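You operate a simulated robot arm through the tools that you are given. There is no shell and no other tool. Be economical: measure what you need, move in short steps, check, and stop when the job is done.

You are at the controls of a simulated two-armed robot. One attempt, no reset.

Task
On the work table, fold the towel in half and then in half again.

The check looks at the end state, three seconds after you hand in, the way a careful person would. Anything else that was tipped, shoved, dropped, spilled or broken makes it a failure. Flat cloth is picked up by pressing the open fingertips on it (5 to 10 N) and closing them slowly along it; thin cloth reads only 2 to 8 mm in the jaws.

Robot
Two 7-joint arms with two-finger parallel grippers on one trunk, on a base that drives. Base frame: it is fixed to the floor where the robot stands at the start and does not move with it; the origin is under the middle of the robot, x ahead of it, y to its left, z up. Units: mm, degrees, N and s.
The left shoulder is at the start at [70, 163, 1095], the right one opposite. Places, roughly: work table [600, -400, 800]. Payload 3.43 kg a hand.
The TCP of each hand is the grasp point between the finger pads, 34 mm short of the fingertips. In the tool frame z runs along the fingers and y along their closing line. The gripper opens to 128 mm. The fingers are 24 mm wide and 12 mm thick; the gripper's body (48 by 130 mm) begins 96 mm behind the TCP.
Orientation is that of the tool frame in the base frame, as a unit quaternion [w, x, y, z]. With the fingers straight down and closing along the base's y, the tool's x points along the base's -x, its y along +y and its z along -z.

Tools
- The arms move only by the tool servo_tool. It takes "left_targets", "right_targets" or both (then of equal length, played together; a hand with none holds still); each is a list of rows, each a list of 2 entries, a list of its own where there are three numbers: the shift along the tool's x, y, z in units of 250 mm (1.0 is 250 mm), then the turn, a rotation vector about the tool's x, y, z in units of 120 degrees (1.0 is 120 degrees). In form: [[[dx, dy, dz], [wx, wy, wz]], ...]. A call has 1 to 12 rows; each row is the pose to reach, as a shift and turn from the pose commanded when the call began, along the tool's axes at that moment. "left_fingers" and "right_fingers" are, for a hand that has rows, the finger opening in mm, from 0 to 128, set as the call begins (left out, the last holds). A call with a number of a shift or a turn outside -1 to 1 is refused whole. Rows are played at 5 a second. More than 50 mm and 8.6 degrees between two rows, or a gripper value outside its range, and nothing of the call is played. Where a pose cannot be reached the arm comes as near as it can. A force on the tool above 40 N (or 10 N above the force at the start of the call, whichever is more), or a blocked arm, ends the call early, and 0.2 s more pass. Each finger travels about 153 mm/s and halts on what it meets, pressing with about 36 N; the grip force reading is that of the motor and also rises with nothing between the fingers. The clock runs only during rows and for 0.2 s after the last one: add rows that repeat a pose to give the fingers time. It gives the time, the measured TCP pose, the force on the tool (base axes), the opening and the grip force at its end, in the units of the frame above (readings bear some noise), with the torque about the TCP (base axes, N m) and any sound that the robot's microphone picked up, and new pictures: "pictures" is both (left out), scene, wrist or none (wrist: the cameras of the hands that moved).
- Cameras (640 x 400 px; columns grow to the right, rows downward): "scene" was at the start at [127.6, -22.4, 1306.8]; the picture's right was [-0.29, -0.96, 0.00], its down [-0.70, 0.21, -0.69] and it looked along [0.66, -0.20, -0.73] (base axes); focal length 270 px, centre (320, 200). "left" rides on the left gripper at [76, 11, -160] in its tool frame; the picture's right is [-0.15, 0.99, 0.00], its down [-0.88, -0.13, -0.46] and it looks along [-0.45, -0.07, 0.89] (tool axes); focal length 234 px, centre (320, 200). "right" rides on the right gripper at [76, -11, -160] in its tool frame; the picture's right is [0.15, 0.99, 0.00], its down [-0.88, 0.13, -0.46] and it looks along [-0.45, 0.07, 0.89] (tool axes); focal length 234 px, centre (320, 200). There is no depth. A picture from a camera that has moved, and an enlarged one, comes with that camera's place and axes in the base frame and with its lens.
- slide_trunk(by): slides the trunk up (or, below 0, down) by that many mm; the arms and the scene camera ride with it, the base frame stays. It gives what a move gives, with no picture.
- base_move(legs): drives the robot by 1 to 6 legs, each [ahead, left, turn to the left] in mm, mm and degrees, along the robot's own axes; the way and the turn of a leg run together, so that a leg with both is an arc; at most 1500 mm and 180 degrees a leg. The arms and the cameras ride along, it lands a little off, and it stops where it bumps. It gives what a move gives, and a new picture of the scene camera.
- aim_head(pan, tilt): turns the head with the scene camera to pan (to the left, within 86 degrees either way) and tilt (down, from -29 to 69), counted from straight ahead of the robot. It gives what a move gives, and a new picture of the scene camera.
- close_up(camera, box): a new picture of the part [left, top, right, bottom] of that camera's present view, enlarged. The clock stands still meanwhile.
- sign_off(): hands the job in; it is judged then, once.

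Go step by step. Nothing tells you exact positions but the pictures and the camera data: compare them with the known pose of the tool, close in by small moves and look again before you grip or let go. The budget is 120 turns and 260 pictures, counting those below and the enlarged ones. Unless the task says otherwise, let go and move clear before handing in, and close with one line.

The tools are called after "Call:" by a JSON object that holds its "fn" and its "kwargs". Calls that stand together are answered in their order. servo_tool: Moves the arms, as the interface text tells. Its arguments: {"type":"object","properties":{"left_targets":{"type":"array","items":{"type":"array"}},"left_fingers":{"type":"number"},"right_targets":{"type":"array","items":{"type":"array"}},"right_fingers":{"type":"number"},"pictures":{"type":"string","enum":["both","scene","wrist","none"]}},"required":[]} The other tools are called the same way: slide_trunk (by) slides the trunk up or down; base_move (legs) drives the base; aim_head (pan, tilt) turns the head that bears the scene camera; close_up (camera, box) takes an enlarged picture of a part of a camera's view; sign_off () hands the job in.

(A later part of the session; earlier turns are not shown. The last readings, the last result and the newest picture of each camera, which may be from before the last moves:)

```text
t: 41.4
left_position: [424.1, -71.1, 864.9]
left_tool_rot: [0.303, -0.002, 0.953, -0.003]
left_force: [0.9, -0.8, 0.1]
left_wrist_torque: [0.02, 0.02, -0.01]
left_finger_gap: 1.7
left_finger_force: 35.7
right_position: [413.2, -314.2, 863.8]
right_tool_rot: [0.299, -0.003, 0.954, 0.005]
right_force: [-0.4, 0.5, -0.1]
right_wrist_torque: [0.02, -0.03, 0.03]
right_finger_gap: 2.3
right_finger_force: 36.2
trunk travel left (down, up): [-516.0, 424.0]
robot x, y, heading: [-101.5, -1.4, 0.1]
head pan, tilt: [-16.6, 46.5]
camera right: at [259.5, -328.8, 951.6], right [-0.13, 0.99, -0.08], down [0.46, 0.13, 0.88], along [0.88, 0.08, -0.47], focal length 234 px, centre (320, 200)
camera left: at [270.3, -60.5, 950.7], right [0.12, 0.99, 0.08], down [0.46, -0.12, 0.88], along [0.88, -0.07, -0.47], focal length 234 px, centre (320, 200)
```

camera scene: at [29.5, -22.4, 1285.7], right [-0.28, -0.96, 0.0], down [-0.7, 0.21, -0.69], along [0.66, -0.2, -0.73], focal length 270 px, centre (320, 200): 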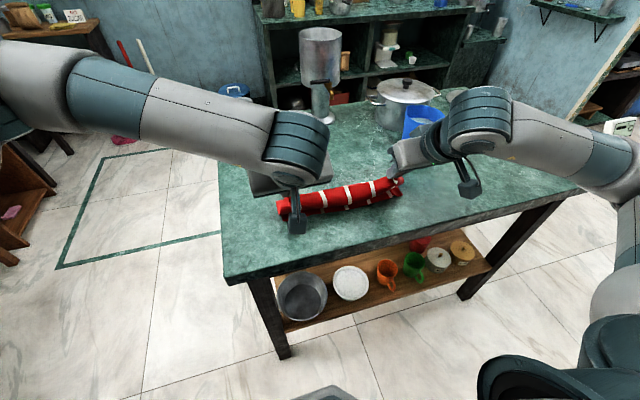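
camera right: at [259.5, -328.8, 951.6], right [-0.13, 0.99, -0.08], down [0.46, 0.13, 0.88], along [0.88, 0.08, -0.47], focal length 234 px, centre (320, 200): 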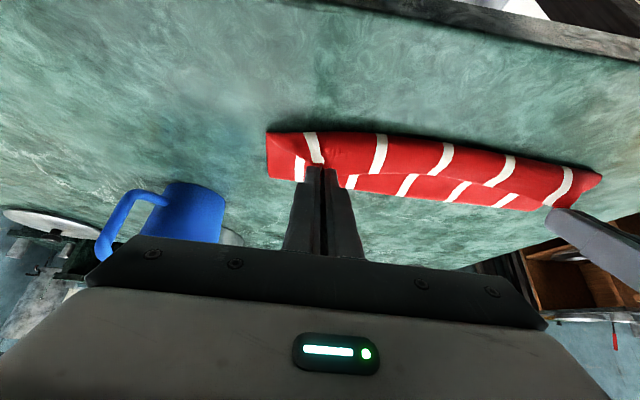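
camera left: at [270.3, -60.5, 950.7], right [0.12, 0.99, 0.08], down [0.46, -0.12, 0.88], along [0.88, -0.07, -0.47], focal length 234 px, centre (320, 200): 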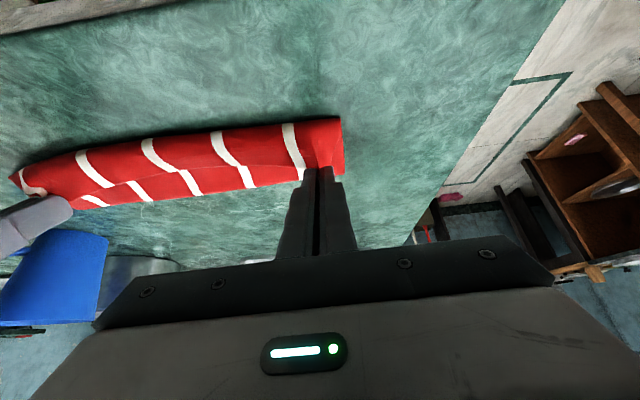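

The flap now covers the bottom half, with the lip over the near hem. I lower another 15 mm and open the fingers to let the hem unroll.

Call:
{"fn": "slide_trunk", "kwargs": {"by": -14}}

Call:
{"fn": "servo_tool", "kwargs": {"left_targets": [[[0, 0, 0], [0, 0, 0]], [[0, 0, 0], [0, 0, 0]], [[0, 0, 0], [0, 0, 0]]], "right_targets": [[[0, 0, 0], [0, 0, 0]], [[0, 0, 0], [0, 0, 0]], [[0, 0, 0], [0, 0, 0]]], "left_fingers": 30, "right_fingers": 30, "pictures": "wrist"}}

```text
t: 42.0
left_position: [422.9, -70.4, 851.4]
left_tool_rot: [0.302, -0.003, 0.953, -0.002]
left_force: [0.2, -0.7, 0.7]
left_wrist_torque: [-0.02, -0.01, -0.01]
left_finger_gap: 1.5
left_finger_force: 35.8
right_position: [412.5, -313.3, 851.0]
right_tool_rot: [0.3, -0.003, 0.954, 0.004]
right_force: [0.4, 0.2, -0.5]
right_wrist_torque: [0.02, -0.02, -0.04]
right_finger_gap: 2.1
right_finger_force: 36.1
trunk travel left (down, up): [-502.0, 438.0]
robot x, y, heading: [-99.2, -0.9, 0.3]
head pan, tilt: [-16.6, 46.5]
```

```text
t: 42.8
left_position: [422.9, -72.1, 851.2]
left_tool_rot: [0.303, -0.002, 0.953, -0.003]
left_force: [-0.1, 0.2, 0.3]
left_wrist_torque: [0.02, 0.01, 0.02]
left_finger_gap: 30.0
left_finger_force: 0.1
right_position: [413.6, -314.0, 849.3]
right_tool_rot: [0.3, -0.004, 0.954, 0.005]
right_force: [-0.2, 0.0, 0.0]
right_wrist_torque: [0.02, -0.02, -0.02]
right_finger_gap: 30.0
right_finger_force: 0.1
trunk travel left (down, up): [-502.0, 438.0]
robot x, y, heading: [-97.8, -0.5, -0.0]
head pan, tilt: [-16.6, 46.5]
camera right: at [259.4, -328.8, 937.6], right [-0.13, 0.99, -0.08], down [0.46, 0.13, 0.88], along [0.88, 0.08, -0.47], focal length 234 px, centre (320, 200)
camera left: at [270.2, -60.5, 936.7], right [0.12, 0.99, 0.08], down [0.46, -0.12, 0.88], along [0.88, -0.07, -0.47], focal length 234 px, centre (320, 200)
```

right: 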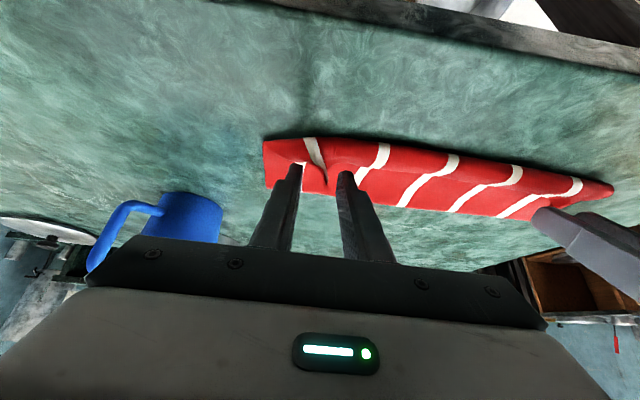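
left: 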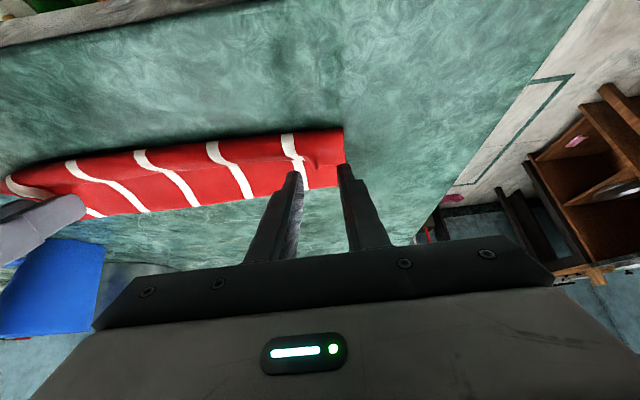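

The hem has released and seems to be unrolling. I raise the trunk and look.

Call:
{"fn": "slide_trunk", "kwargs": {"by": 90}}

Call:
{"fn": "servo_tool", "kwargs": {"left_targets": [[[0.0, 0.1, -0.1], [0, 0, 0]], [[0, 0.25, -0.15], [0, 0, 0]]], "right_targets": [[[0.0, -0.1, -0.1], [0, 0, 0]], [[0, -0.2, -0.15], [0, 0, 0]]], "pictures": "both"}}

```text
t: 44.0
left_position: [422.7, -71.1, 940.6]
left_tool_rot: [0.302, -0.002, 0.953, -0.003]
left_force: [-0.1, -0.6, 0.4]
left_wrist_torque: [0.01, 0.04, 0.02]
left_finger_gap: 29.9
left_finger_force: 0.1
right_position: [413.6, -314.1, 939.5]
right_tool_rot: [0.299, -0.003, 0.954, 0.005]
right_force: [-0.1, 0.1, -0.4]
right_wrist_torque: [0.01, -0.02, -0.01]
right_finger_gap: 30.1
right_finger_force: 0.1
trunk travel left (down, up): [-592.0, 348.0]
robot x, y, heading: [-99.9, -4.4, 0.0]
head pan, tilt: [-16.6, 46.5]
```

```text
t: 44.6
left_position: [400.4, -7.2, 972.0]
left_tool_rot: [0.303, -0.002, 0.953, -0.004]
left_force: [-0.8, -0.5, -0.2]
left_wrist_torque: [-0.04, 0.01, -0.03]
left_finger_gap: 29.8
left_finger_force: 0.1
right_position: [392.0, -364.7, 971.8]
right_tool_rot: [0.3, -0.004, 0.954, 0.004]
right_force: [-0.2, -0.2, -0.3]
right_wrist_torque: [-0.04, -0.02, -0.03]
right_finger_gap: 29.8
right_finger_force: 0.0
trunk travel left (down, up): [-592.0, 348.0]
robot x, y, heading: [-100.3, 0.4, 0.0]
head pan, tilt: [-16.6, 46.5]
camera scene: at [28.4, -20.8, 1323.8], right [-0.28, -0.96, 0.0], down [-0.7, 0.21, -0.69], along [0.66, -0.2, -0.73], focal length 270 px, centre (320, 200)
camera right: at [238.1, -378.6, 1059.1], right [-0.13, 0.99, -0.08], down [0.46, 0.13, 0.88], along [0.88, 0.08, -0.47], focal length 234 px, centre (320, 200)
camera left: at [247.0, 4.0, 1057.3], right [0.12, 0.99, 0.08], down [0.46, -0.12, 0.88], along [0.88, -0.07, -0.47], focal length 234 px, centre (320, 200)
```

scene: 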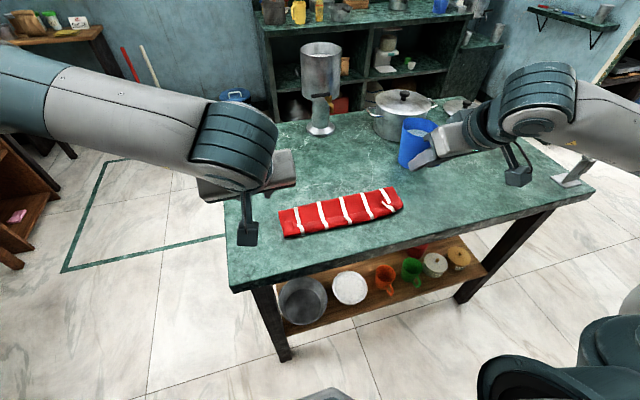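
right: 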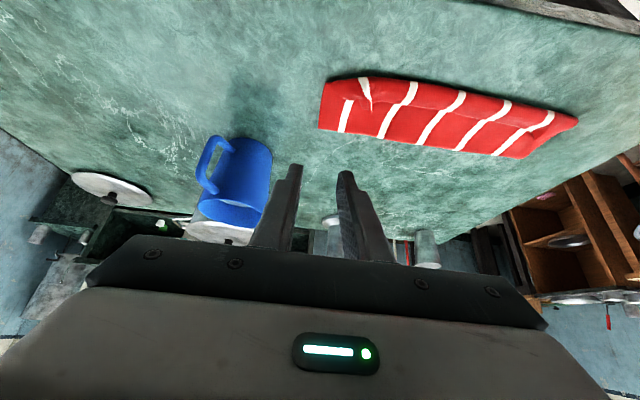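
left: 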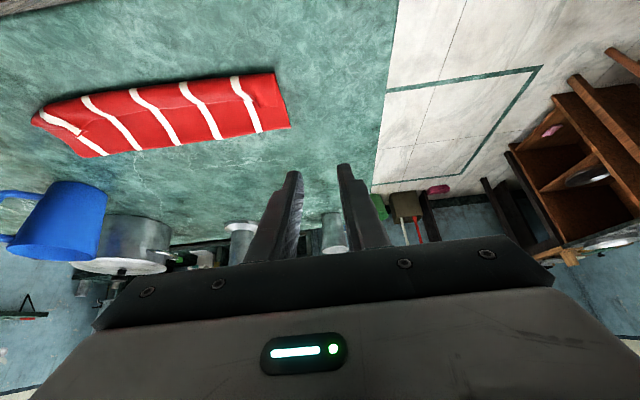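

The first fold looks good overall. I look closer to see the hem alignment and the wrinkle at the right corner.

Call:
{"fn": "close_up", "kwargs": {"camera": "scene", "box": [260, 165, 420, 265]}}

Call:
{"fn": "close_up", "kwargs": {"camera": "right", "box": [300, 40, 620, 240]}}

```text
4.00 times, centred on (340, 215) of scene
camera zoom: at [28.4, -20.8, 1323.8], right [-0.28, -0.96, 0.0], down [-0.7, 0.21, -0.69], along [0.66, -0.2, -0.73], focal length 1079 px, centre (240, 140)
```

zoom: 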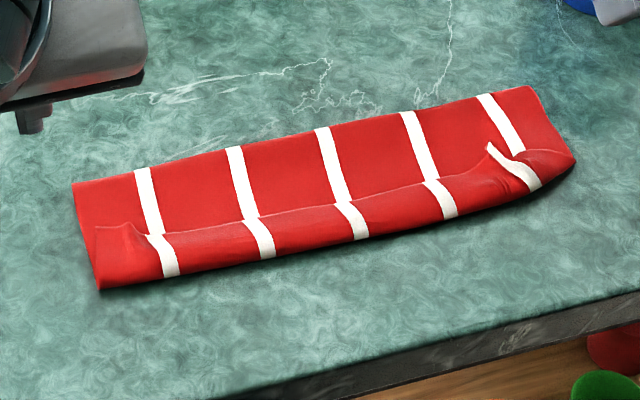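

```text
2.00 times, centred on (460, 140) of right
camera zoom: at [238.1, -378.6, 1059.1], right [-0.13, 0.99, -0.08], down [0.46, 0.13, 0.88], along [0.88, 0.08, -0.47], focal length 468 px, centre (40, 320)
```

zoom: 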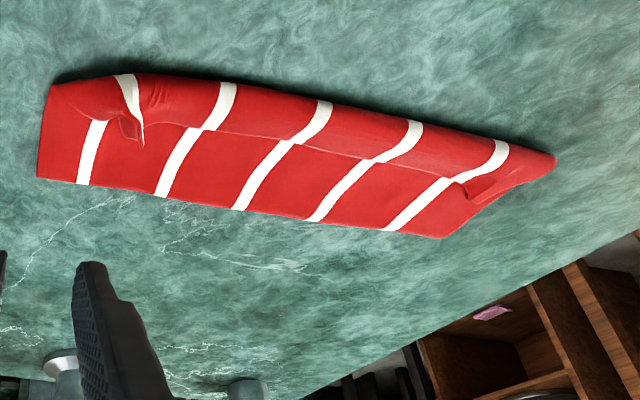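

The hem stayed turned back by about 30 mm and the pile slid toward me, so I'll redo this fold properly. I regrip the raised hem points (left ≈ [437,−71], right ≈ [430,−314]) with vertical fingers, starting by hovering over them.

Call:
{"fn": "servo_tool", "kwargs": {"left_targets": [[[0.016, -0.051, 0.069], [0, 0.058, 0]], [[0.031, -0.102, 0.138], [0, 0.117, 0]], [[0.047, -0.154, 0.208], [0, 0.175, 0]], [[0.062, -0.205, 0.277], [0, 0.233, 0]], [[0.078, -0.256, 0.346], [0, 0.292, 0]], [[0.078, -0.256, 0.346], [0, 0.292, 0]]], "right_targets": [[[0.016, 0.041, 0.069], [0, 0.058, 0]], [[0.031, 0.081, 0.138], [0, 0.117, 0]], [[0.047, 0.122, 0.208], [0, 0.175, 0]], [[0.062, 0.162, 0.277], [0, 0.233, 0]], [[0.078, 0.203, 0.346], [0, 0.292, 0]], [[0.078, 0.203, 0.346], [0, 0.292, 0]]], "left_fingers": 40, "right_fingers": 40, "pictures": "wrist"}}

```text
t: 46.0
left_position: [434.6, -72.5, 890.5]
left_tool_rot: [0.001, 0.0, 1.0, -0.004]
left_force: [-0.3, -0.4, 0.3]
left_wrist_torque: [0.0, -0.06, -0.01]
left_finger_gap: 40.0
left_finger_force: 0.0
right_position: [424.5, -314.3, 890.6]
right_tool_rot: [-0.002, -0.006, 1.0, 0.002]
right_force: [-0.6, -0.5, -0.4]
right_wrist_torque: [-0.02, -0.01, 0.03]
right_finger_gap: 39.7
right_finger_force: 0.1
trunk travel left (down, up): [-592.0, 348.0]
robot x, y, heading: [-99.6, 2.6, 0.0]
head pan, tilt: [-16.6, 46.5]
camera right: at [348.4, -328.1, 1050.7], right [-0.16, 0.99, 0.01], down [0.88, 0.14, 0.45], along [0.45, 0.08, -0.89], focal length 234 px, centre (320, 200)
camera left: at [359.4, -61.6, 1048.3], right [0.15, 0.99, -0.01], down [0.88, -0.13, 0.46], along [0.45, -0.07, -0.89], focal length 234 px, centre (320, 200)
```

right: 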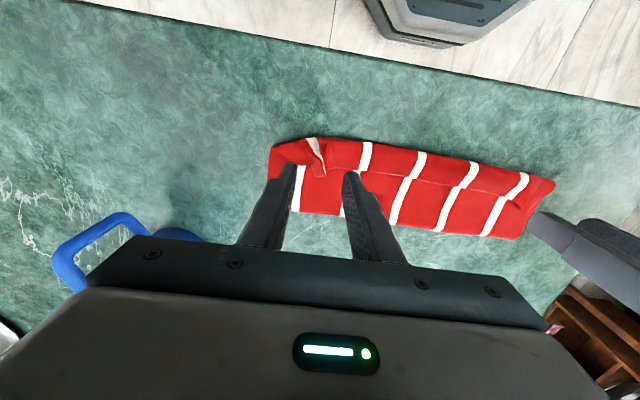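
left: 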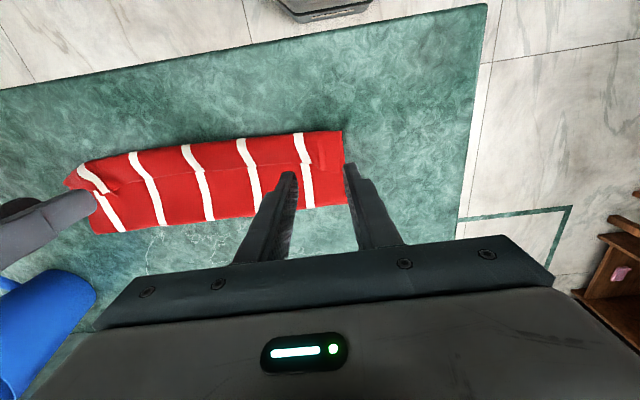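

Fins are at about right [435,−307] and left [432,−73]. I centre over them and go down close.

Call:
{"fn": "servo_tool", "kwargs": {"left_targets": [[[0.016, 0, 0.08], [0, 0, 0]], [[0.016, 0, 0.15], [0, 0, 0]], [[0.016, 0, 0.18], [0, 0, 0]], [[0.016, 0, 0.18], [0, 0, 0]]], "right_targets": [[[-0.012, 0.028, 0.08], [0, 0, 0]], [[-0.012, 0.028, 0.15], [0, 0, 0]], [[-0.012, 0.028, 0.18], [0, 0, 0]], [[-0.012, 0.028, 0.18], [0, 0, 0]]], "pictures": "wrist"}}

```text
t: 47.0
left_position: [433.0, -74.3, 844.8]
left_tool_rot: [0.001, -0.001, 1.0, -0.004]
left_force: [-0.1, 0.0, -0.7]
left_wrist_torque: [0.02, 0.01, 0.01]
left_finger_gap: 39.8
left_finger_force: 0.0
right_position: [427.7, -305.1, 843.7]
right_tool_rot: [-0.001, -0.005, 1.0, 0.004]
right_force: [-0.1, 0.0, -0.2]
right_wrist_torque: [0.0, 0.04, 0.01]
right_finger_gap: 39.8
right_finger_force: 0.0
trunk travel left (down, up): [-592.0, 348.0]
robot x, y, heading: [-99.6, -0.3, 0.2]
head pan, tilt: [-16.6, 46.5]
camera right: at [352.3, -320.2, 1003.7], right [-0.16, 0.99, 0.01], down [0.88, 0.14, 0.45], along [0.45, 0.08, -0.89], focal length 234 px, centre (320, 200)
camera left: at [357.2, -62.2, 1003.5], right [0.15, 0.99, -0.01], down [0.88, -0.13, 0.46], along [0.45, -0.07, -0.89], focal length 234 px, centre (320, 200)
```

right: 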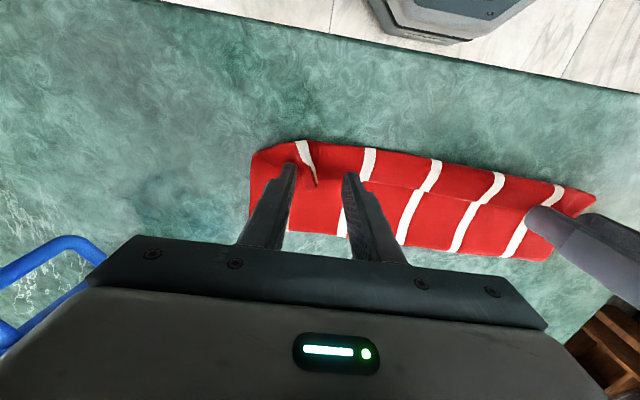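
left: 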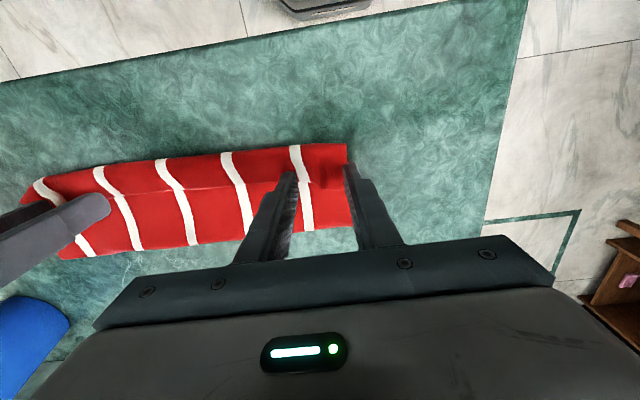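

Fins are between the fingers. I lower a little until light contact and close in steps.

Call:
{"fn": "servo_tool", "kwargs": {"left_targets": [[[0, -0.016, 0.008], [0, 0, 0]], [[0, -0.016, 0.016], [0, 0, 0]], [[0, -0.016, 0.016], [0, 0, 0]]], "right_targets": [[[0, 0, 0.008], [0, 0, 0]], [[0, 0, 0.014], [0, 0, 0]], [[0, 0, 0.014], [0, 0, 0]]], "left_fingers": 40, "right_fingers": 40, "pictures": "none"}}

Call:
{"fn": "servo_tool", "kwargs": {"left_targets": [[[0, 0, 0], [0, 0, 0]]], "right_targets": [[[0, 0, 0], [0, 0, 0]]], "left_fingers": 28, "right_fingers": 28, "pictures": "none"}}

Call:
{"fn": "servo_tool", "kwargs": {"left_targets": [[[0, 0, 0], [0, 0, 0]]], "right_targets": [[[0, 0, 0], [0, 0, 0]]], "left_fingers": 16, "right_fingers": 16, "pictures": "wrist"}}

```text
t: 47.8
left_position: [432.1, -78.5, 840.2]
left_tool_rot: [0.001, 0.0, 1.0, -0.003]
left_force: [0.2, -0.3, 0.1]
left_wrist_torque: [0.0, -0.02, 0.01]
left_finger_gap: 39.9
left_finger_force: 0.1
right_position: [428.6, -304.9, 839.6]
right_tool_rot: [-0.001, -0.006, 1.0, 0.004]
right_force: [0.2, 0.1, -0.3]
right_wrist_torque: [0.03, 0.01, 0.01]
right_finger_gap: 40.0
right_finger_force: 0.0
trunk travel left (down, up): [-592.0, 348.0]
robot x, y, heading: [-99.7, -2.7, -0.0]
head pan, tilt: [-16.6, 46.5]
```

```text
t: 48.2
left_position: [432.0, -77.0, 841.1]
left_tool_rot: [0.001, -0.001, 1.0, -0.004]
left_force: [0.1, -1.1, 0.2]
left_wrist_torque: [0.03, 0.02, 0.03]
left_finger_gap: 28.2
left_finger_force: 0.1
right_position: [429.5, -305.4, 839.9]
right_tool_rot: [-0.001, -0.005, 1.0, 0.003]
right_force: [0.5, 0.6, 0.4]
right_wrist_torque: [-0.02, -0.01, 0.0]
right_finger_gap: 28.0
right_finger_force: 0.1
trunk travel left (down, up): [-592.0, 348.0]
robot x, y, heading: [-97.1, -3.0, 0.2]
head pan, tilt: [-16.6, 46.5]
```

```text
t: 48.6
left_position: [432.2, -76.6, 840.6]
left_tool_rot: [0.001, 0.0, 1.0, -0.003]
left_force: [-0.4, 0.4, 0.5]
left_wrist_torque: [0.02, 0.0, -0.01]
left_finger_gap: 16.2
left_finger_force: 0.1
right_position: [428.4, -306.3, 839.7]
right_tool_rot: [-0.002, -0.005, 1.0, 0.003]
right_force: [0.9, 0.1, -0.1]
right_wrist_torque: [-0.01, -0.03, 0.03]
right_finger_gap: 15.9
right_finger_force: 0.1
trunk travel left (down, up): [-592.0, 348.0]
robot x, y, heading: [-98.3, 3.0, 0.1]
head pan, tilt: [-16.6, 46.5]
camera right: at [352.6, -320.0, 999.5], right [-0.16, 0.99, 0.01], down [0.88, 0.14, 0.45], along [0.45, 0.08, -0.89], focal length 234 px, centre (320, 200)
camera left: at [356.9, -66.2, 999.3], right [0.15, 0.99, -0.01], down [0.88, -0.13, 0.46], along [0.45, -0.07, -0.89], focal length 234 px, centre (320, 200)
```

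right: 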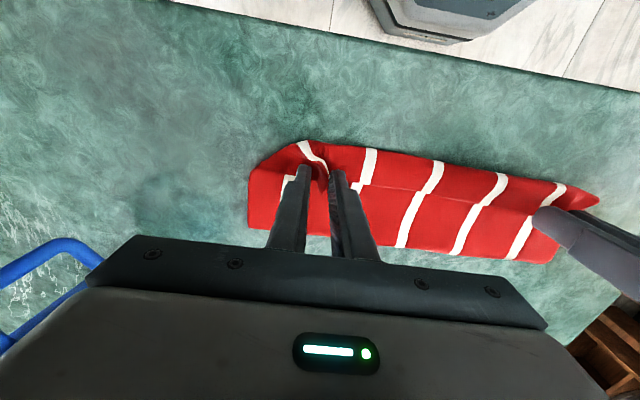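
left: 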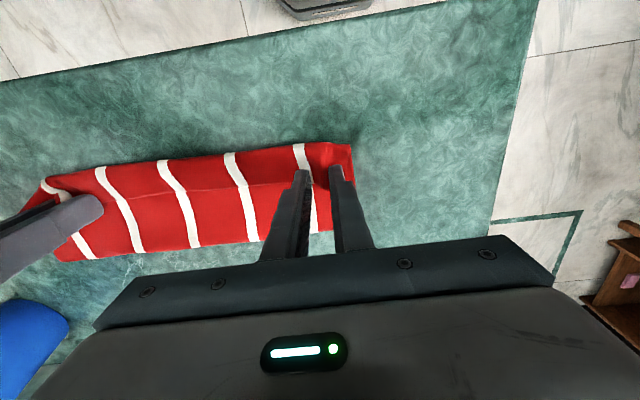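

Call:
{"fn": "servo_tool", "kwargs": {"left_targets": [[[0, 0, 0], [0, 0, 0]], [[0, 0, 0], [0, 0, 0]]], "right_targets": [[[0, 0, 0], [0, 0, 0]], [[0, 0, 0], [0, 0, 0]]], "left_fingers": 0, "right_fingers": 0, "pictures": "none"}}

Call:
{"fn": "servo_tool", "kwargs": {"left_targets": [[[-0.02, 0, -0.08], [0, 0, 0]], [[-0.06, 0, -0.18], [0, 0, 0]], [[-0.1, 0, -0.28], [0, 0, 0]], [[-0.1, 0, -0.28], [0, 0, 0]]], "right_targets": [[[-0.02, 0, -0.08], [0, 0, 0]], [[-0.06, 0, -0.18], [0, 0, 0]], [[-0.1, 0, -0.28], [0, 0, 0]], [[-0.1, 0, -0.28], [0, 0, 0]]], "pictures": "both"}}

```text
t: 49.2
left_position: [432.1, -78.2, 841.8]
left_tool_rot: [0.002, -0.001, 1.0, -0.004]
left_force: [-0.3, -0.2, -0.2]
left_wrist_torque: [-0.03, 0.03, 0.01]
left_finger_gap: 2.0
left_finger_force: 36.1
right_position: [427.7, -305.4, 839.1]
right_tool_rot: [-0.002, -0.005, 1.0, 0.004]
right_force: [-0.3, 1.5, 1.1]
right_wrist_torque: [0.02, 0.02, -0.02]
right_finger_gap: 2.5
right_finger_force: 36.1
trunk travel left (down, up): [-592.0, 348.0]
robot x, y, heading: [-97.4, -0.6, -0.2]
head pan, tilt: [-16.6, 46.5]
```

```text
t: 50.2
left_position: [455.3, -77.5, 910.8]
left_tool_rot: [0.001, 0.001, 1.0, -0.004]
left_force: [-0.4, -1.6, 0.2]
left_wrist_torque: [-0.05, 0.01, 0.02]
left_finger_gap: 2.1
left_finger_force: 35.8
right_position: [453.8, -307.8, 909.6]
right_tool_rot: [-0.001, -0.005, 1.0, 0.003]
right_force: [-0.3, 1.5, -0.5]
right_wrist_torque: [0.02, 0.03, -0.03]
right_finger_gap: 2.5
right_finger_force: 35.6
trunk travel left (down, up): [-592.0, 348.0]
robot x, y, heading: [-100.4, 0.7, 0.2]
head pan, tilt: [-16.6, 46.5]
camera scene: at [29.3, -22.5, 1323.7], right [-0.28, -0.96, 0.0], down [-0.7, 0.21, -0.69], along [0.66, -0.2, -0.73], focal length 270 px, centre (320, 200)
camera right: at [377.7, -322.2, 1069.6], right [-0.16, 0.99, 0.01], down [0.88, 0.14, 0.45], along [0.45, 0.08, -0.89], focal length 234 px, centre (320, 200)
camera left: at [380.4, -66.0, 1069.2], right [0.15, 0.99, -0.01], down [0.88, -0.13, 0.46], along [0.45, -0.07, -0.89], focal length 234 px, centre (320, 200)
```

scene: 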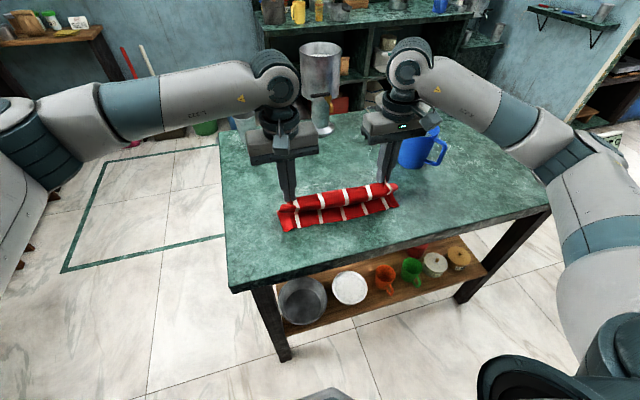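
right: 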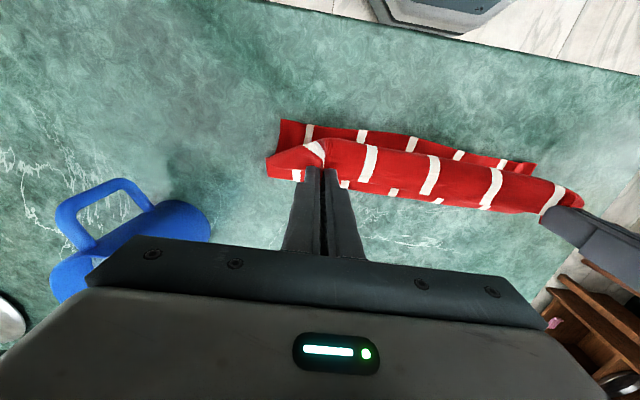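
left: 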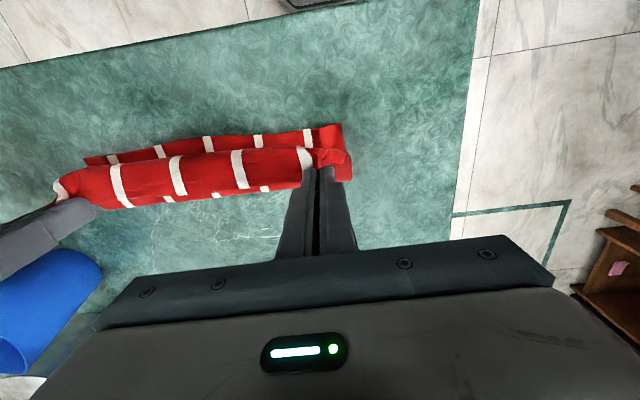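

Both hem points are held. I carry the hem up and away to lay the towel flat again.

Call:
{"fn": "servo_tool", "kwargs": {"left_targets": [[[-0.06, 0, -0.06], [0, 0, 0]], [[-0.14, 0, -0.112], [0, 0, 0]], [[-0.22, 0, -0.14], [0, 0, 0]], [[-0.3, 0, -0.152], [0, 0, 0]], [[-0.38, 0, -0.144], [0, 0, 0]], [[-0.448, 0, -0.112], [0, 0, 0]], [[-0.508, 0, -0.06], [0, 0, 0]], [[-0.56, 0.0, 0], [0, 0, 0]], [[-0.6, 0.0, 0.072], [0, 0, 0]], [[-0.632, 0.0, 0.144], [0, 0, 0]], [[-0.652, 0.01, 0.208], [0, 0, 0]], [[-0.66, 0.01, 0.248], [0, 0, 0]]], "right_targets": [[[-0.06, 0, -0.06], [0, 0, 0]], [[-0.14, 0, -0.112], [0, 0, 0]], [[-0.22, 0, -0.14], [0, 0, 0]], [[-0.3, 0, -0.152], [0, 0, 0]], [[-0.38, 0, -0.144], [0, 0, 0]], [[-0.448, 0, -0.112], [0, 0, 0]], [[-0.508, 0, -0.06], [0, 0, 0]], [[-0.56, 0.0, 0], [0, 0, 0]], [[-0.6, 0.0, 0.072], [0, 0, 0]], [[-0.632, 0.0, 0.144], [0, 0, 0]], [[-0.652, -0.01, 0.208], [0, 0, 0]], [[-0.66, -0.01, 0.248], [0, 0, 0]]], "pictures": "both"}}

```text
t: 52.8
left_position: [621.4, -73.9, 848.5]
left_tool_rot: [0.001, 0.0, 1.0, -0.004]
left_force: [0.3, -1.3, -0.6]
left_wrist_torque: [-0.03, -0.01, 0.03]
left_finger_gap: 2.2
left_finger_force: 36.3
right_position: [620.5, -307.6, 846.7]
right_tool_rot: [-0.001, -0.005, 1.0, 0.004]
right_force: [0.6, 1.6, 0.5]
right_wrist_torque: [0.1, 0.01, -0.02]
right_finger_gap: 2.6
right_finger_force: 36.2
trunk travel left (down, up): [-592.0, 348.0]
robot x, y, heading: [-97.2, -0.5, 0.2]
head pan, tilt: [-16.6, 46.5]
camera scene: at [29.4, -22.5, 1323.8], right [-0.28, -0.96, 0.0], down [-0.7, 0.21, -0.69], along [0.66, -0.2, -0.73], focal length 270 px, centre (320, 200)
camera right: at [544.7, -320.6, 1007.1], right [-0.16, 0.99, 0.01], down [0.88, 0.14, 0.45], along [0.45, 0.08, -0.89], focal length 234 px, centre (320, 200)
camera left: at [546.6, -63.0, 1007.2], right [0.15, 0.99, -0.01], down [0.88, -0.13, 0.46], along [0.45, -0.07, -0.89], focal length 234 px, centre (320, 200)
```

scene: 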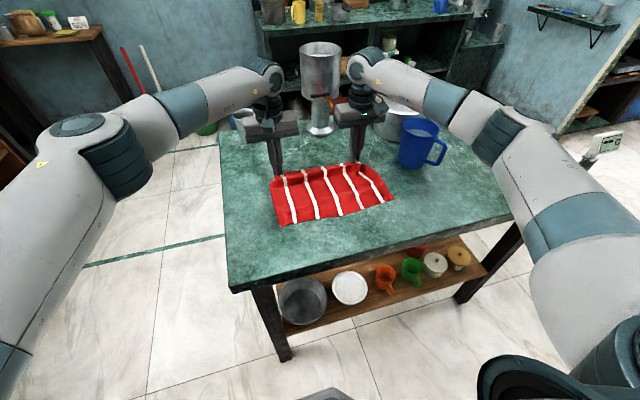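
right: 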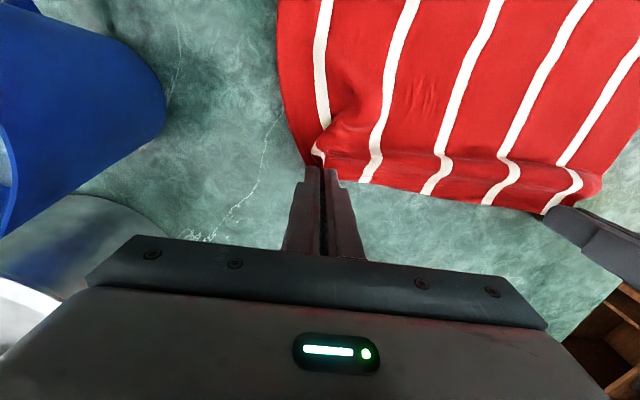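
left: 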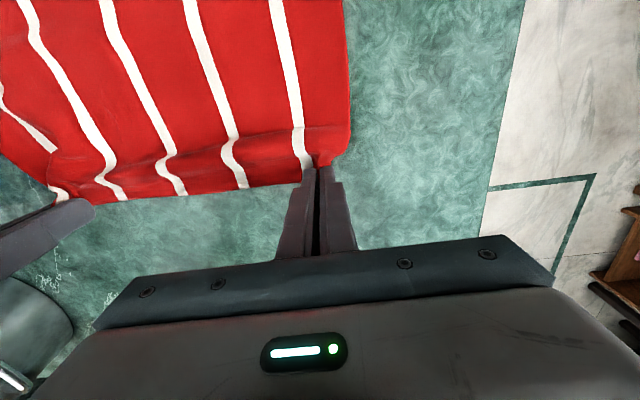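

Nearly flat, with some slack at the hem. I pull 12 mm further away, lower, spread slightly, and release by opening under light pressure.

Call:
{"fn": "servo_tool", "kwargs": {"left_targets": [[[-0.02, 0.01, 0.015], [0, 0, 0]], [[-0.04, 0.02, 0.03], [0, 0, 0]], [[-0.055, 0.024, 0.045], [0, 0, 0]], [[-0.055, 0.024, 0.048], [0, 0, 0]]], "right_targets": [[[-0.02, -0.01, 0.015], [0, 0, 0]], [[-0.04, -0.02, 0.03], [0, 0, 0]], [[-0.055, -0.024, 0.045], [0, 0, 0]], [[-0.055, -0.024, 0.045], [0, 0, 0]]], "pictures": "none"}}

Call:
{"fn": "servo_tool", "kwargs": {"left_targets": [[[0, 0, 0], [0, 0, 0]], [[0, 0, 0], [0, 0, 0]]], "right_targets": [[[0, 0, 0], [0, 0, 0]], [[0, 0, 0], [0, 0, 0]]], "left_fingers": 14, "right_fingers": 14, "pictures": "none"}}

Call:
{"fn": "servo_tool", "kwargs": {"left_targets": [[[0, 0, 0], [0, 0, 0]], [[0, 0, 0], [0, 0, 0]]], "right_targets": [[[0, 0, 0], [0, 0, 0]], [[0, 0, 0], [0, 0, 0]]], "left_fingers": 42, "right_fingers": 42, "pictures": "wrist"}}

```text
t: 53.8
left_position: [634.3, -68.7, 838.7]
left_tool_rot: [0.001, 0.0, 1.0, -0.005]
left_force: [0.8, -11.3, -1.0]
left_wrist_torque: [-0.38, -0.02, 0.11]
left_finger_gap: 2.1
left_finger_force: 35.8
right_position: [632.8, -310.9, 837.7]
right_tool_rot: [-0.001, -0.006, 1.0, 0.004]
right_force: [-1.3, 12.7, 3.2]
right_wrist_torque: [0.43, 0.05, -0.06]
right_finger_gap: 2.8
right_finger_force: 36.0
trunk travel left (down, up): [-592.0, 348.0]
robot x, y, heading: [-99.1, 0.8, 0.2]
head pan, tilt: [-16.6, 46.5]
```

```text
t: 54.4
left_position: [635.4, -67.5, 836.7]
left_tool_rot: [0.001, -0.001, 1.0, -0.004]
left_force: [-0.8, 0.8, 0.2]
left_wrist_torque: [-0.01, -0.02, 0.02]
left_finger_gap: 14.1
left_finger_force: 0.0
right_position: [633.6, -311.5, 837.4]
right_tool_rot: [-0.001, -0.003, 1.0, 0.004]
right_force: [-0.3, 0.3, 0.6]
right_wrist_torque: [0.0, 0.01, -0.01]
right_finger_gap: 14.2
right_finger_force: 0.0
trunk travel left (down, up): [-592.0, 348.0]
robot x, y, heading: [-100.1, 1.4, 0.3]
head pan, tilt: [-16.6, 46.5]
```

```text
t: 55.0
left_position: [634.8, -68.2, 837.5]
left_tool_rot: [0.002, -0.001, 1.0, -0.003]
left_force: [0.7, 0.4, -0.7]
left_wrist_torque: [0.0, 0.02, 0.0]
left_finger_gap: 41.9
left_finger_force: 0.0
right_position: [633.9, -311.5, 837.4]
right_tool_rot: [-0.002, -0.006, 1.0, 0.003]
right_force: [-0.2, 0.4, 0.1]
right_wrist_torque: [0.05, -0.03, 0.03]
right_finger_gap: 42.1
right_finger_force: 0.1
trunk travel left (down, up): [-592.0, 348.0]
robot x, y, heading: [-99.8, -4.3, 0.0]
head pan, tilt: [-16.6, 46.5]
camera right: at [557.6, -325.9, 996.8], right [-0.16, 0.99, 0.01], down [0.88, 0.14, 0.45], along [0.45, 0.08, -0.89], focal length 234 px, centre (320, 200)
camera left: at [559.8, -57.0, 995.9], right [0.15, 0.99, -0.01], down [0.88, -0.13, 0.46], along [0.45, -0.07, -0.89], focal length 234 px, centre (320, 200)
```

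right: 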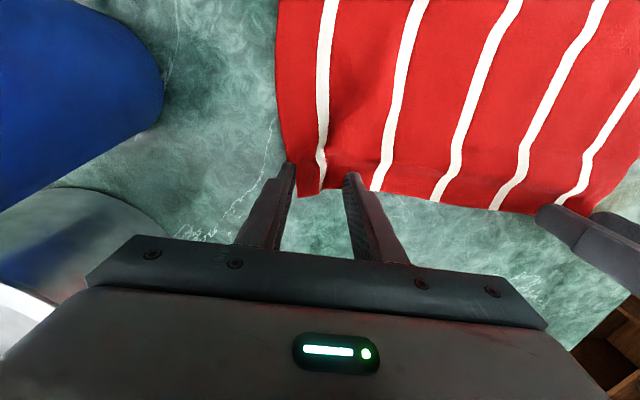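
left: 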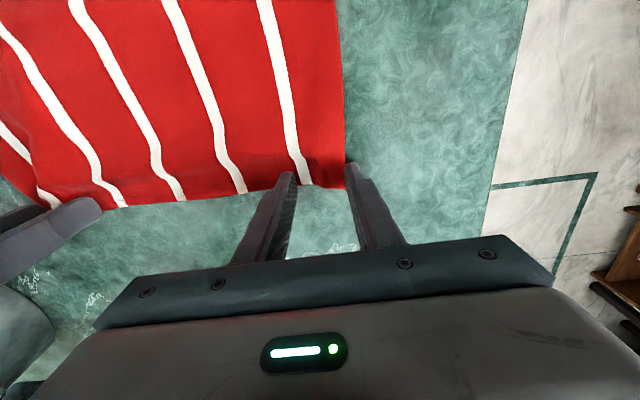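

Flat again. Now I lift and turn both tools 90° (cameras outward) so the fingers will close across the hem; then the cloth will hang along the fingers.

Call:
{"fn": "servo_tool", "kwargs": {"left_targets": [[[0, 0, -0.16], [0, 0, 0.0]], [[0, 0, -0.32], [0, 0, 0.068]], [[0, 0, -0.32], [0, 0, 0.136]], [[0, 0, -0.32], [0, 0, 0.205]], [[0, 0, -0.32], [0, 0, 0.273]], [[0, 0, -0.32], [0, 0, 0.341]], [[0, 0, -0.32], [0, 0, 0.409]], [[0, 0, -0.32], [0, 0, 0.477]], [[0, 0, -0.32], [0, 0, 0.545]], [[0, 0, -0.32], [0, 0, 0.614]], [[0, 0, -0.32], [0, 0, 0.682]], [[0, 0, -0.32], [0, 0, 0.75]]], "right_targets": [[[0, 0, -0.16], [0, 0, 0.0]], [[0, 0, -0.32], [0, 0, -0.068]], [[0, 0, -0.32], [0, 0, -0.136]], [[0, 0, -0.32], [0, 0, -0.205]], [[0, 0, -0.32], [0, 0, -0.273]], [[0, 0, -0.32], [0, 0, -0.341]], [[0, 0, -0.32], [0, 0, -0.409]], [[0, 0, -0.32], [0, 0, -0.477]], [[0, 0, -0.32], [0, 0, -0.545]], [[0, 0, -0.32], [0, 0, -0.614]], [[0, 0, -0.32], [0, 0, -0.682]], [[0, 0, -0.32], [0, 0, -0.75]]], "pictures": "both"}}

```text
t: 57.6
left_position: [573.9, -7.6, 970.3]
left_tool_rot: [0.093, 0.496, 0.863, -0.04]
left_force: [1.4, 2.5, 0.0]
left_wrist_torque: [-0.31, 0.03, -0.05]
left_finger_gap: 42.1
left_finger_force: 0.0
left hand out of reach, approached as far as the arm can: row 7, 8, 9, 10, 11, 12
right_position: [467.0, -168.5, 872.7]
right_tool_rot: [0.046, -0.586, 0.805, -0.076]
right_force: [0.0, 0.1, -2.9]
right_wrist_torque: [-0.04, -0.05, 0.01]
right_finger_gap: 42.1
right_finger_force: 0.0
right hand out of reach, approached as far as the arm can: row 5, 6, 7, 8, 9, 10, 11, 12
trunk travel left (down, up): [-592.0, 348.0]
robot x, y, heading: [-99.0, -1.4, 0.0]
head pan, tilt: [-16.6, 46.5]
camera scene: at [31.3, -11.6, 1323.5], right [-0.29, -0.96, 0.01], down [-0.7, 0.2, -0.69], along [0.66, -0.2, -0.73], focal length 270 px, centre (320, 200)
camera right: at [427.5, -234.5, 1033.6], right [-0.97, 0.16, -0.17], down [0.08, 0.91, 0.41], along [0.22, 0.39, -0.9], focal length 234 px, centre (320, 200)
camera left: at [528.3, 86.6, 1111.0], right [0.92, 0.38, 0.05], down [0.27, -0.74, 0.62], along [0.27, -0.56, -0.78], focal length 234 px, centre (320, 200)
```

scene: 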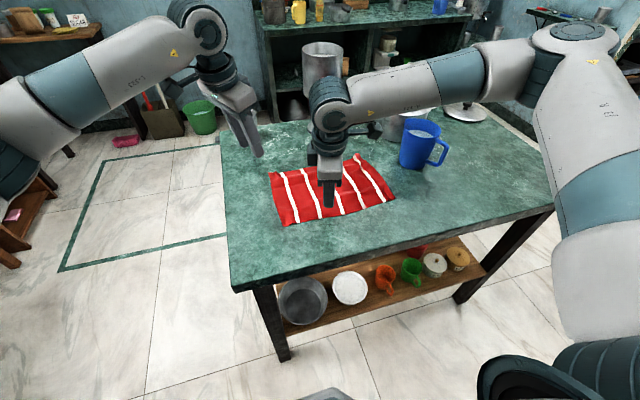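
right: 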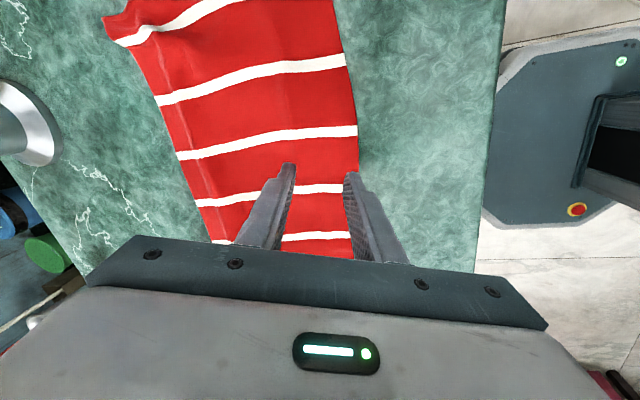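
left: 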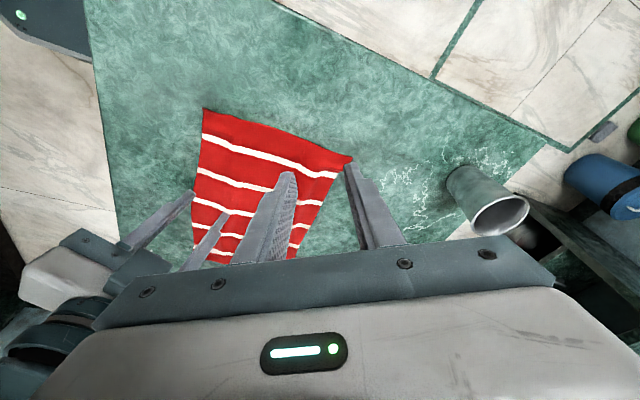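

Turning that way is out of reach for both arms, so I'll turn the other way instead. First a small upward test to learn which pose counts as commanded now.

Call:
{"fn": "servo_tool", "kwargs": {"left_targets": [[[0, 0, -0.08], [0, 0, 0]], [[0, 0, -0.08], [0, 0, 0]]], "right_targets": [[[0, 0, -0.12], [0, 0, 0]], [[0, 0, -0.12], [0, 0, 0]]], "pictures": "none"}}

```text
t: 58.2
left_position: [572.1, -11.6, 988.9]
left_tool_rot: [0.09, 0.495, 0.863, -0.037]
left_force: [0.5, 0.6, -0.3]
left_wrist_torque: [-0.08, 0.04, -0.02]
left_finger_gap: 42.2
left_finger_force: 0.1
right_position: [461.9, -171.4, 901.0]
right_tool_rot: [0.046, -0.587, 0.805, -0.073]
right_force: [0.9, 1.0, -0.6]
right_wrist_torque: [-0.06, 0.05, -0.01]
right_finger_gap: 42.0
right_finger_force: 0.0
trunk travel left (down, up): [-592.0, 348.0]
robot x, y, heading: [-100.3, -1.3, -0.0]
head pan, tilt: [-16.6, 46.5]
```

The commanded pose is the achieved one. I rotate both tools back to the original orientation in place.

Call:
{"fn": "servo_tool", "kwargs": {"left_targets": [[[0, 0, 0], [-0.004, 0.01, -0.055]], [[0, 0, 0], [-0.008, 0.02, -0.11]], [[0, 0, 0], [-0.012, 0.03, -0.165]], [[0, 0, 0], [-0.016, 0.04, -0.22]], [[0, 0, 0], [-0.021, 0.05, -0.276]], [[0, 0, 0], [-0.025, 0.06, -0.331]], [[0, 0, 0], [-0.029, 0.07, -0.386]], [[0, 0, 0], [-0.033, 0.08, -0.441]], [[0, 0, 0], [-0.037, 0.09, -0.496]]], "right_targets": [[[0, 0, 0], [-0.008, 0.005, 0.067]], [[0, 0, 0], [-0.017, 0.01, 0.133]], [[0, 0, 0], [-0.025, 0.016, 0.2]], [[0, 0, 0], [-0.033, 0.021, 0.267]], [[0, 0, 0], [-0.042, 0.026, 0.333]], [[0, 0, 0], [-0.05, 0.031, 0.4]], [[0, 0, 0], [-0.058, 0.037, 0.467]], [[0, 0, 0], [-0.067, 0.042, 0.533]], [[0, 0, 0], [-0.075, 0.047, 0.6]]], "pictures": "scene"}}

```text
t: 60.2
left_position: [568.7, -12.5, 989.8]
left_tool_rot: [0.001, 0.0, 1.0, 0.002]
left_force: [-0.4, -0.3, -0.1]
left_wrist_torque: [0.02, 0.0, -0.03]
left_finger_gap: 41.9
left_finger_force: 0.1
right_position: [458.8, -177.5, 903.6]
right_tool_rot: [0.001, 0.001, 1.0, 0.001]
right_force: [-0.5, -0.2, 0.4]
right_wrist_torque: [-0.02, -0.01, 0.07]
right_finger_gap: 41.9
right_finger_force: 0.1
trunk travel left (down, up): [-592.0, 348.0]
robot x, y, heading: [-101.7, -0.8, 0.2]
head pan, tilt: [-16.6, 46.5]
camera scene: at [29.3, -22.6, 1323.8], right [-0.28, -0.96, 0.0], down [-0.7, 0.21, -0.69], along [0.66, -0.2, -0.73], focal length 270 px, centre (320, 200)
```

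scene: 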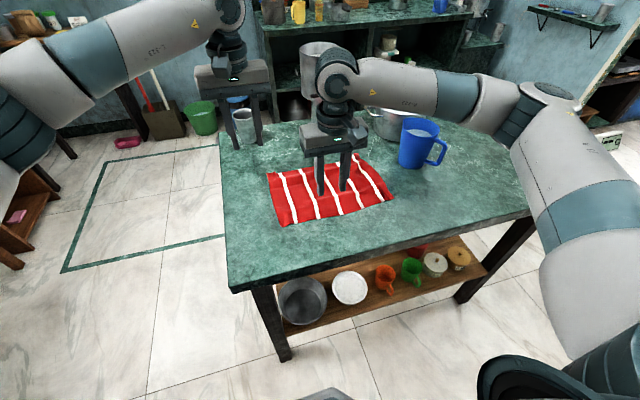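

Orientation restored, towel undisturbed. I spread the hands out and then try the turn the other way in a few steps.

Call:
{"fn": "servo_tool", "kwargs": {"left_targets": [[[-0.017, -0.038, 0.024], [0, 0, 0]], [[-0.034, -0.076, 0.048], [0, 0, 0]], [[-0.051, -0.114, 0.072], [0, 0, 0]], [[-0.068, -0.152, 0.096], [0, 0, 0]], [[-0.085, -0.19, 0.12], [0, 0, 0]]], "right_targets": [[[-0.105, -0.114, -0.046], [0, 0, 0]], [[-0.21, -0.228, -0.092], [0, 0, 0]], [[-0.315, -0.342, -0.138], [0, 0, 0]], [[-0.42, -0.456, -0.184], [0, 0, 0]], [[-0.525, -0.57, -0.23], [0, 0, 0]]], "pictures": "none"}}

Call:
{"fn": "servo_tool", "kwargs": {"left_targets": [[[0, 0, 0], [0, 0, -0.068]], [[0, 0, 0], [0, 0, -0.136]], [[0, 0, 0], [0, 0, -0.205]], [[0, 0, 0], [0, 0, -0.273]]], "right_targets": [[[0, 0, 0], [0, 0, 0.068]], [[0, 0, 0], [0, 0, 0.136]], [[0, 0, 0], [0, 0, 0.205]], [[0, 0, 0], [0, 0, 0.273]]], "pictures": "none"}}

Call:
{"fn": "servo_tool", "kwargs": {"left_targets": [[[0, 0, 0], [0, 0, -0.068]], [[0, 0, 0], [0, 0, -0.136]], [[0, 0, 0], [0, 0, -0.205]], [[0, 0, 0], [0, 0, -0.273]]], "right_targets": [[[0, 0, 0], [0, 0, 0.068]], [[0, 0, 0], [0, 0, 0.136]], [[0, 0, 0], [0, 0, 0.205]], [[0, 0, 0], [0, 0, 0.273]]], "pictures": "scene"}}

```text
t: 61.4
left_position: [591.7, -61.0, 960.2]
left_tool_rot: [0.002, 0.001, 1.0, 0.002]
left_force: [-0.1, -0.8, 0.2]
left_wrist_torque: [0.03, -0.02, -0.02]
left_finger_gap: 42.0
left_finger_force: 0.1
right_position: [586.0, -322.2, 960.8]
right_tool_rot: [0.002, 0.0, 1.0, 0.001]
right_force: [0.1, 0.8, 0.0]
right_wrist_torque: [0.0, -0.01, 0.0]
right_finger_gap: 42.1
right_finger_force: 0.1
trunk travel left (down, up): [-592.0, 348.0]
robot x, y, heading: [-99.6, -3.0, 0.4]
head pan, tilt: [-16.6, 46.5]
```

```text
t: 62.4
left_position: [590.5, -60.1, 960.0]
left_tool_rot: [0.002, -0.282, 0.959, 0.001]
left_force: [-0.3, 0.2, -0.4]
left_wrist_torque: [0.02, 0.05, 0.01]
left_finger_gap: 41.9
left_finger_force: 0.2
right_position: [586.3, -318.9, 961.7]
right_tool_rot: [0.0, 0.284, 0.959, 0.001]
right_force: [-0.6, -0.6, 0.1]
right_wrist_torque: [0.01, 0.0, 0.01]
right_finger_gap: 41.9
right_finger_force: 0.1
trunk travel left (down, up): [-592.0, 348.0]
robot x, y, heading: [-99.7, -2.5, -0.1]
head pan, tilt: [-16.6, 46.5]
```

```text
t: 63.4
left_position: [589.5, -59.9, 961.4]
left_tool_rot: [0.001, -0.542, 0.84, 0.0]
left_force: [0.1, -1.2, 1.0]
left_wrist_torque: [0.02, 0.01, 0.02]
left_finger_gap: 42.0
left_finger_force: 0.1
right_position: [587.9, -320.5, 961.3]
right_tool_rot: [0.0, 0.543, 0.839, 0.002]
right_force: [0.0, 0.2, 0.2]
right_wrist_torque: [0.03, -0.01, -0.02]
right_finger_gap: 41.9
right_finger_force: 0.0
trunk travel left (down, up): [-592.0, 348.0]
robot x, y, heading: [-98.4, 2.0, 0.2]
head pan, tilt: [-16.6, 46.5]
camera scene: at [29.1, -22.4, 1323.8], right [-0.28, -0.96, 0.0], down [-0.7, 0.21, -0.69], along [0.66, -0.2, -0.73], focal length 270 px, centre (320, 200)
```

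scene: 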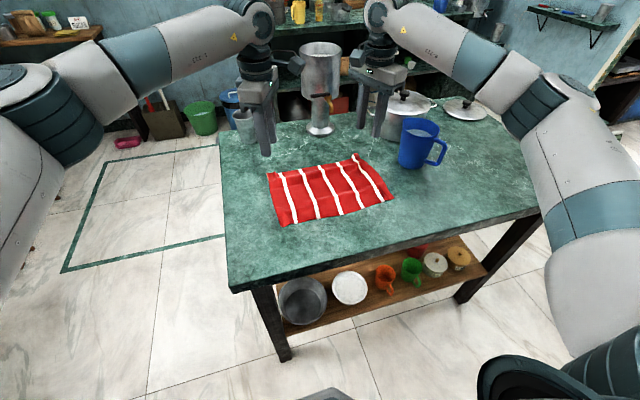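

This direction is fine. I finish the turn to 90°.

Call:
{"fn": "servo_tool", "kwargs": {"left_targets": [[[0, 0, 0], [0, 0, -0.068]], [[0, 0, 0], [0, 0, -0.136]], [[0, 0, 0], [0, 0, -0.204]], [[0, 0, 0], [0, 0, -0.204]]], "right_targets": [[[0, 0, 0], [0, 0, 0.068]], [[0, 0, 0], [0, 0, 0.136]], [[0, 0, 0], [0, 0, 0.204]], [[0, 0, 0], [0, 0, 0.204]]], "pictures": "both"}}

```text
t: 64.4
left_position: [590.1, -60.4, 961.1]
left_tool_rot: [-0.002, 0.707, -0.707, 0.0]
left_force: [0.1, -0.6, -0.5]
left_wrist_torque: [-0.02, 0.0, 0.0]
left_finger_gap: 41.9
left_finger_force: 0.0
right_position: [586.5, -319.6, 960.2]
right_tool_rot: [0.0, 0.708, 0.706, 0.002]
right_force: [-0.1, 0.4, -1.0]
right_wrist_torque: [-0.02, -0.04, -0.02]
right_finger_gap: 41.9
right_finger_force: 0.1
trunk travel left (down, up): [-592.0, 348.0]
robot x, y, heading: [-98.8, -1.8, -0.1]
head pan, tilt: [-16.6, 46.5]
camera scene: at [29.1, -22.4, 1323.8], right [-0.28, -0.96, 0.0], down [-0.7, 0.21, -0.69], along [0.66, -0.2, -0.73], focal length 270 px, centre (320, 200)
camera right: at [575.9, -246.0, 1120.8], right [0.99, 0.14, 0.0], down [0.13, -0.88, 0.45], along [0.07, -0.45, -0.89], focal length 234 px, centre (320, 200)
camera left: at [579.5, -137.8, 1119.0], right [-0.99, 0.15, 0.0], down [0.13, 0.88, 0.46], along [0.07, 0.45, -0.89], focal length 234 px, centre (320, 200)
```

scene: 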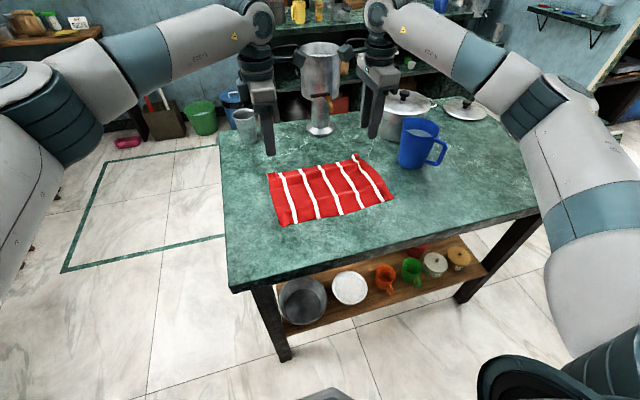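
right: 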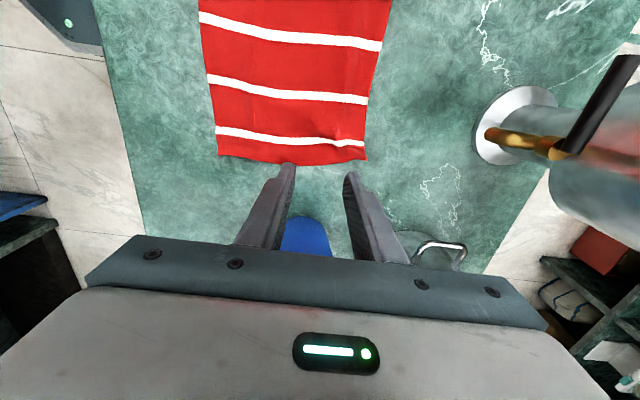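
left: 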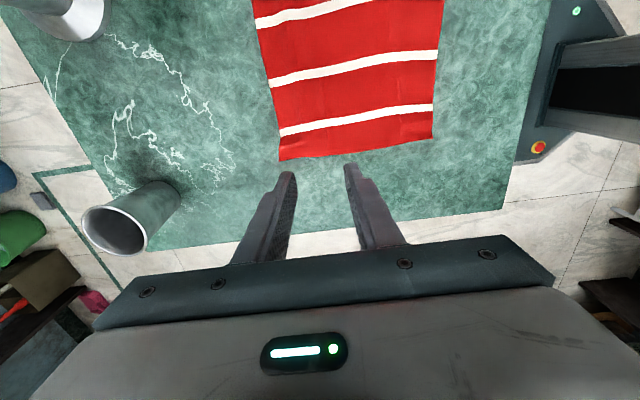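

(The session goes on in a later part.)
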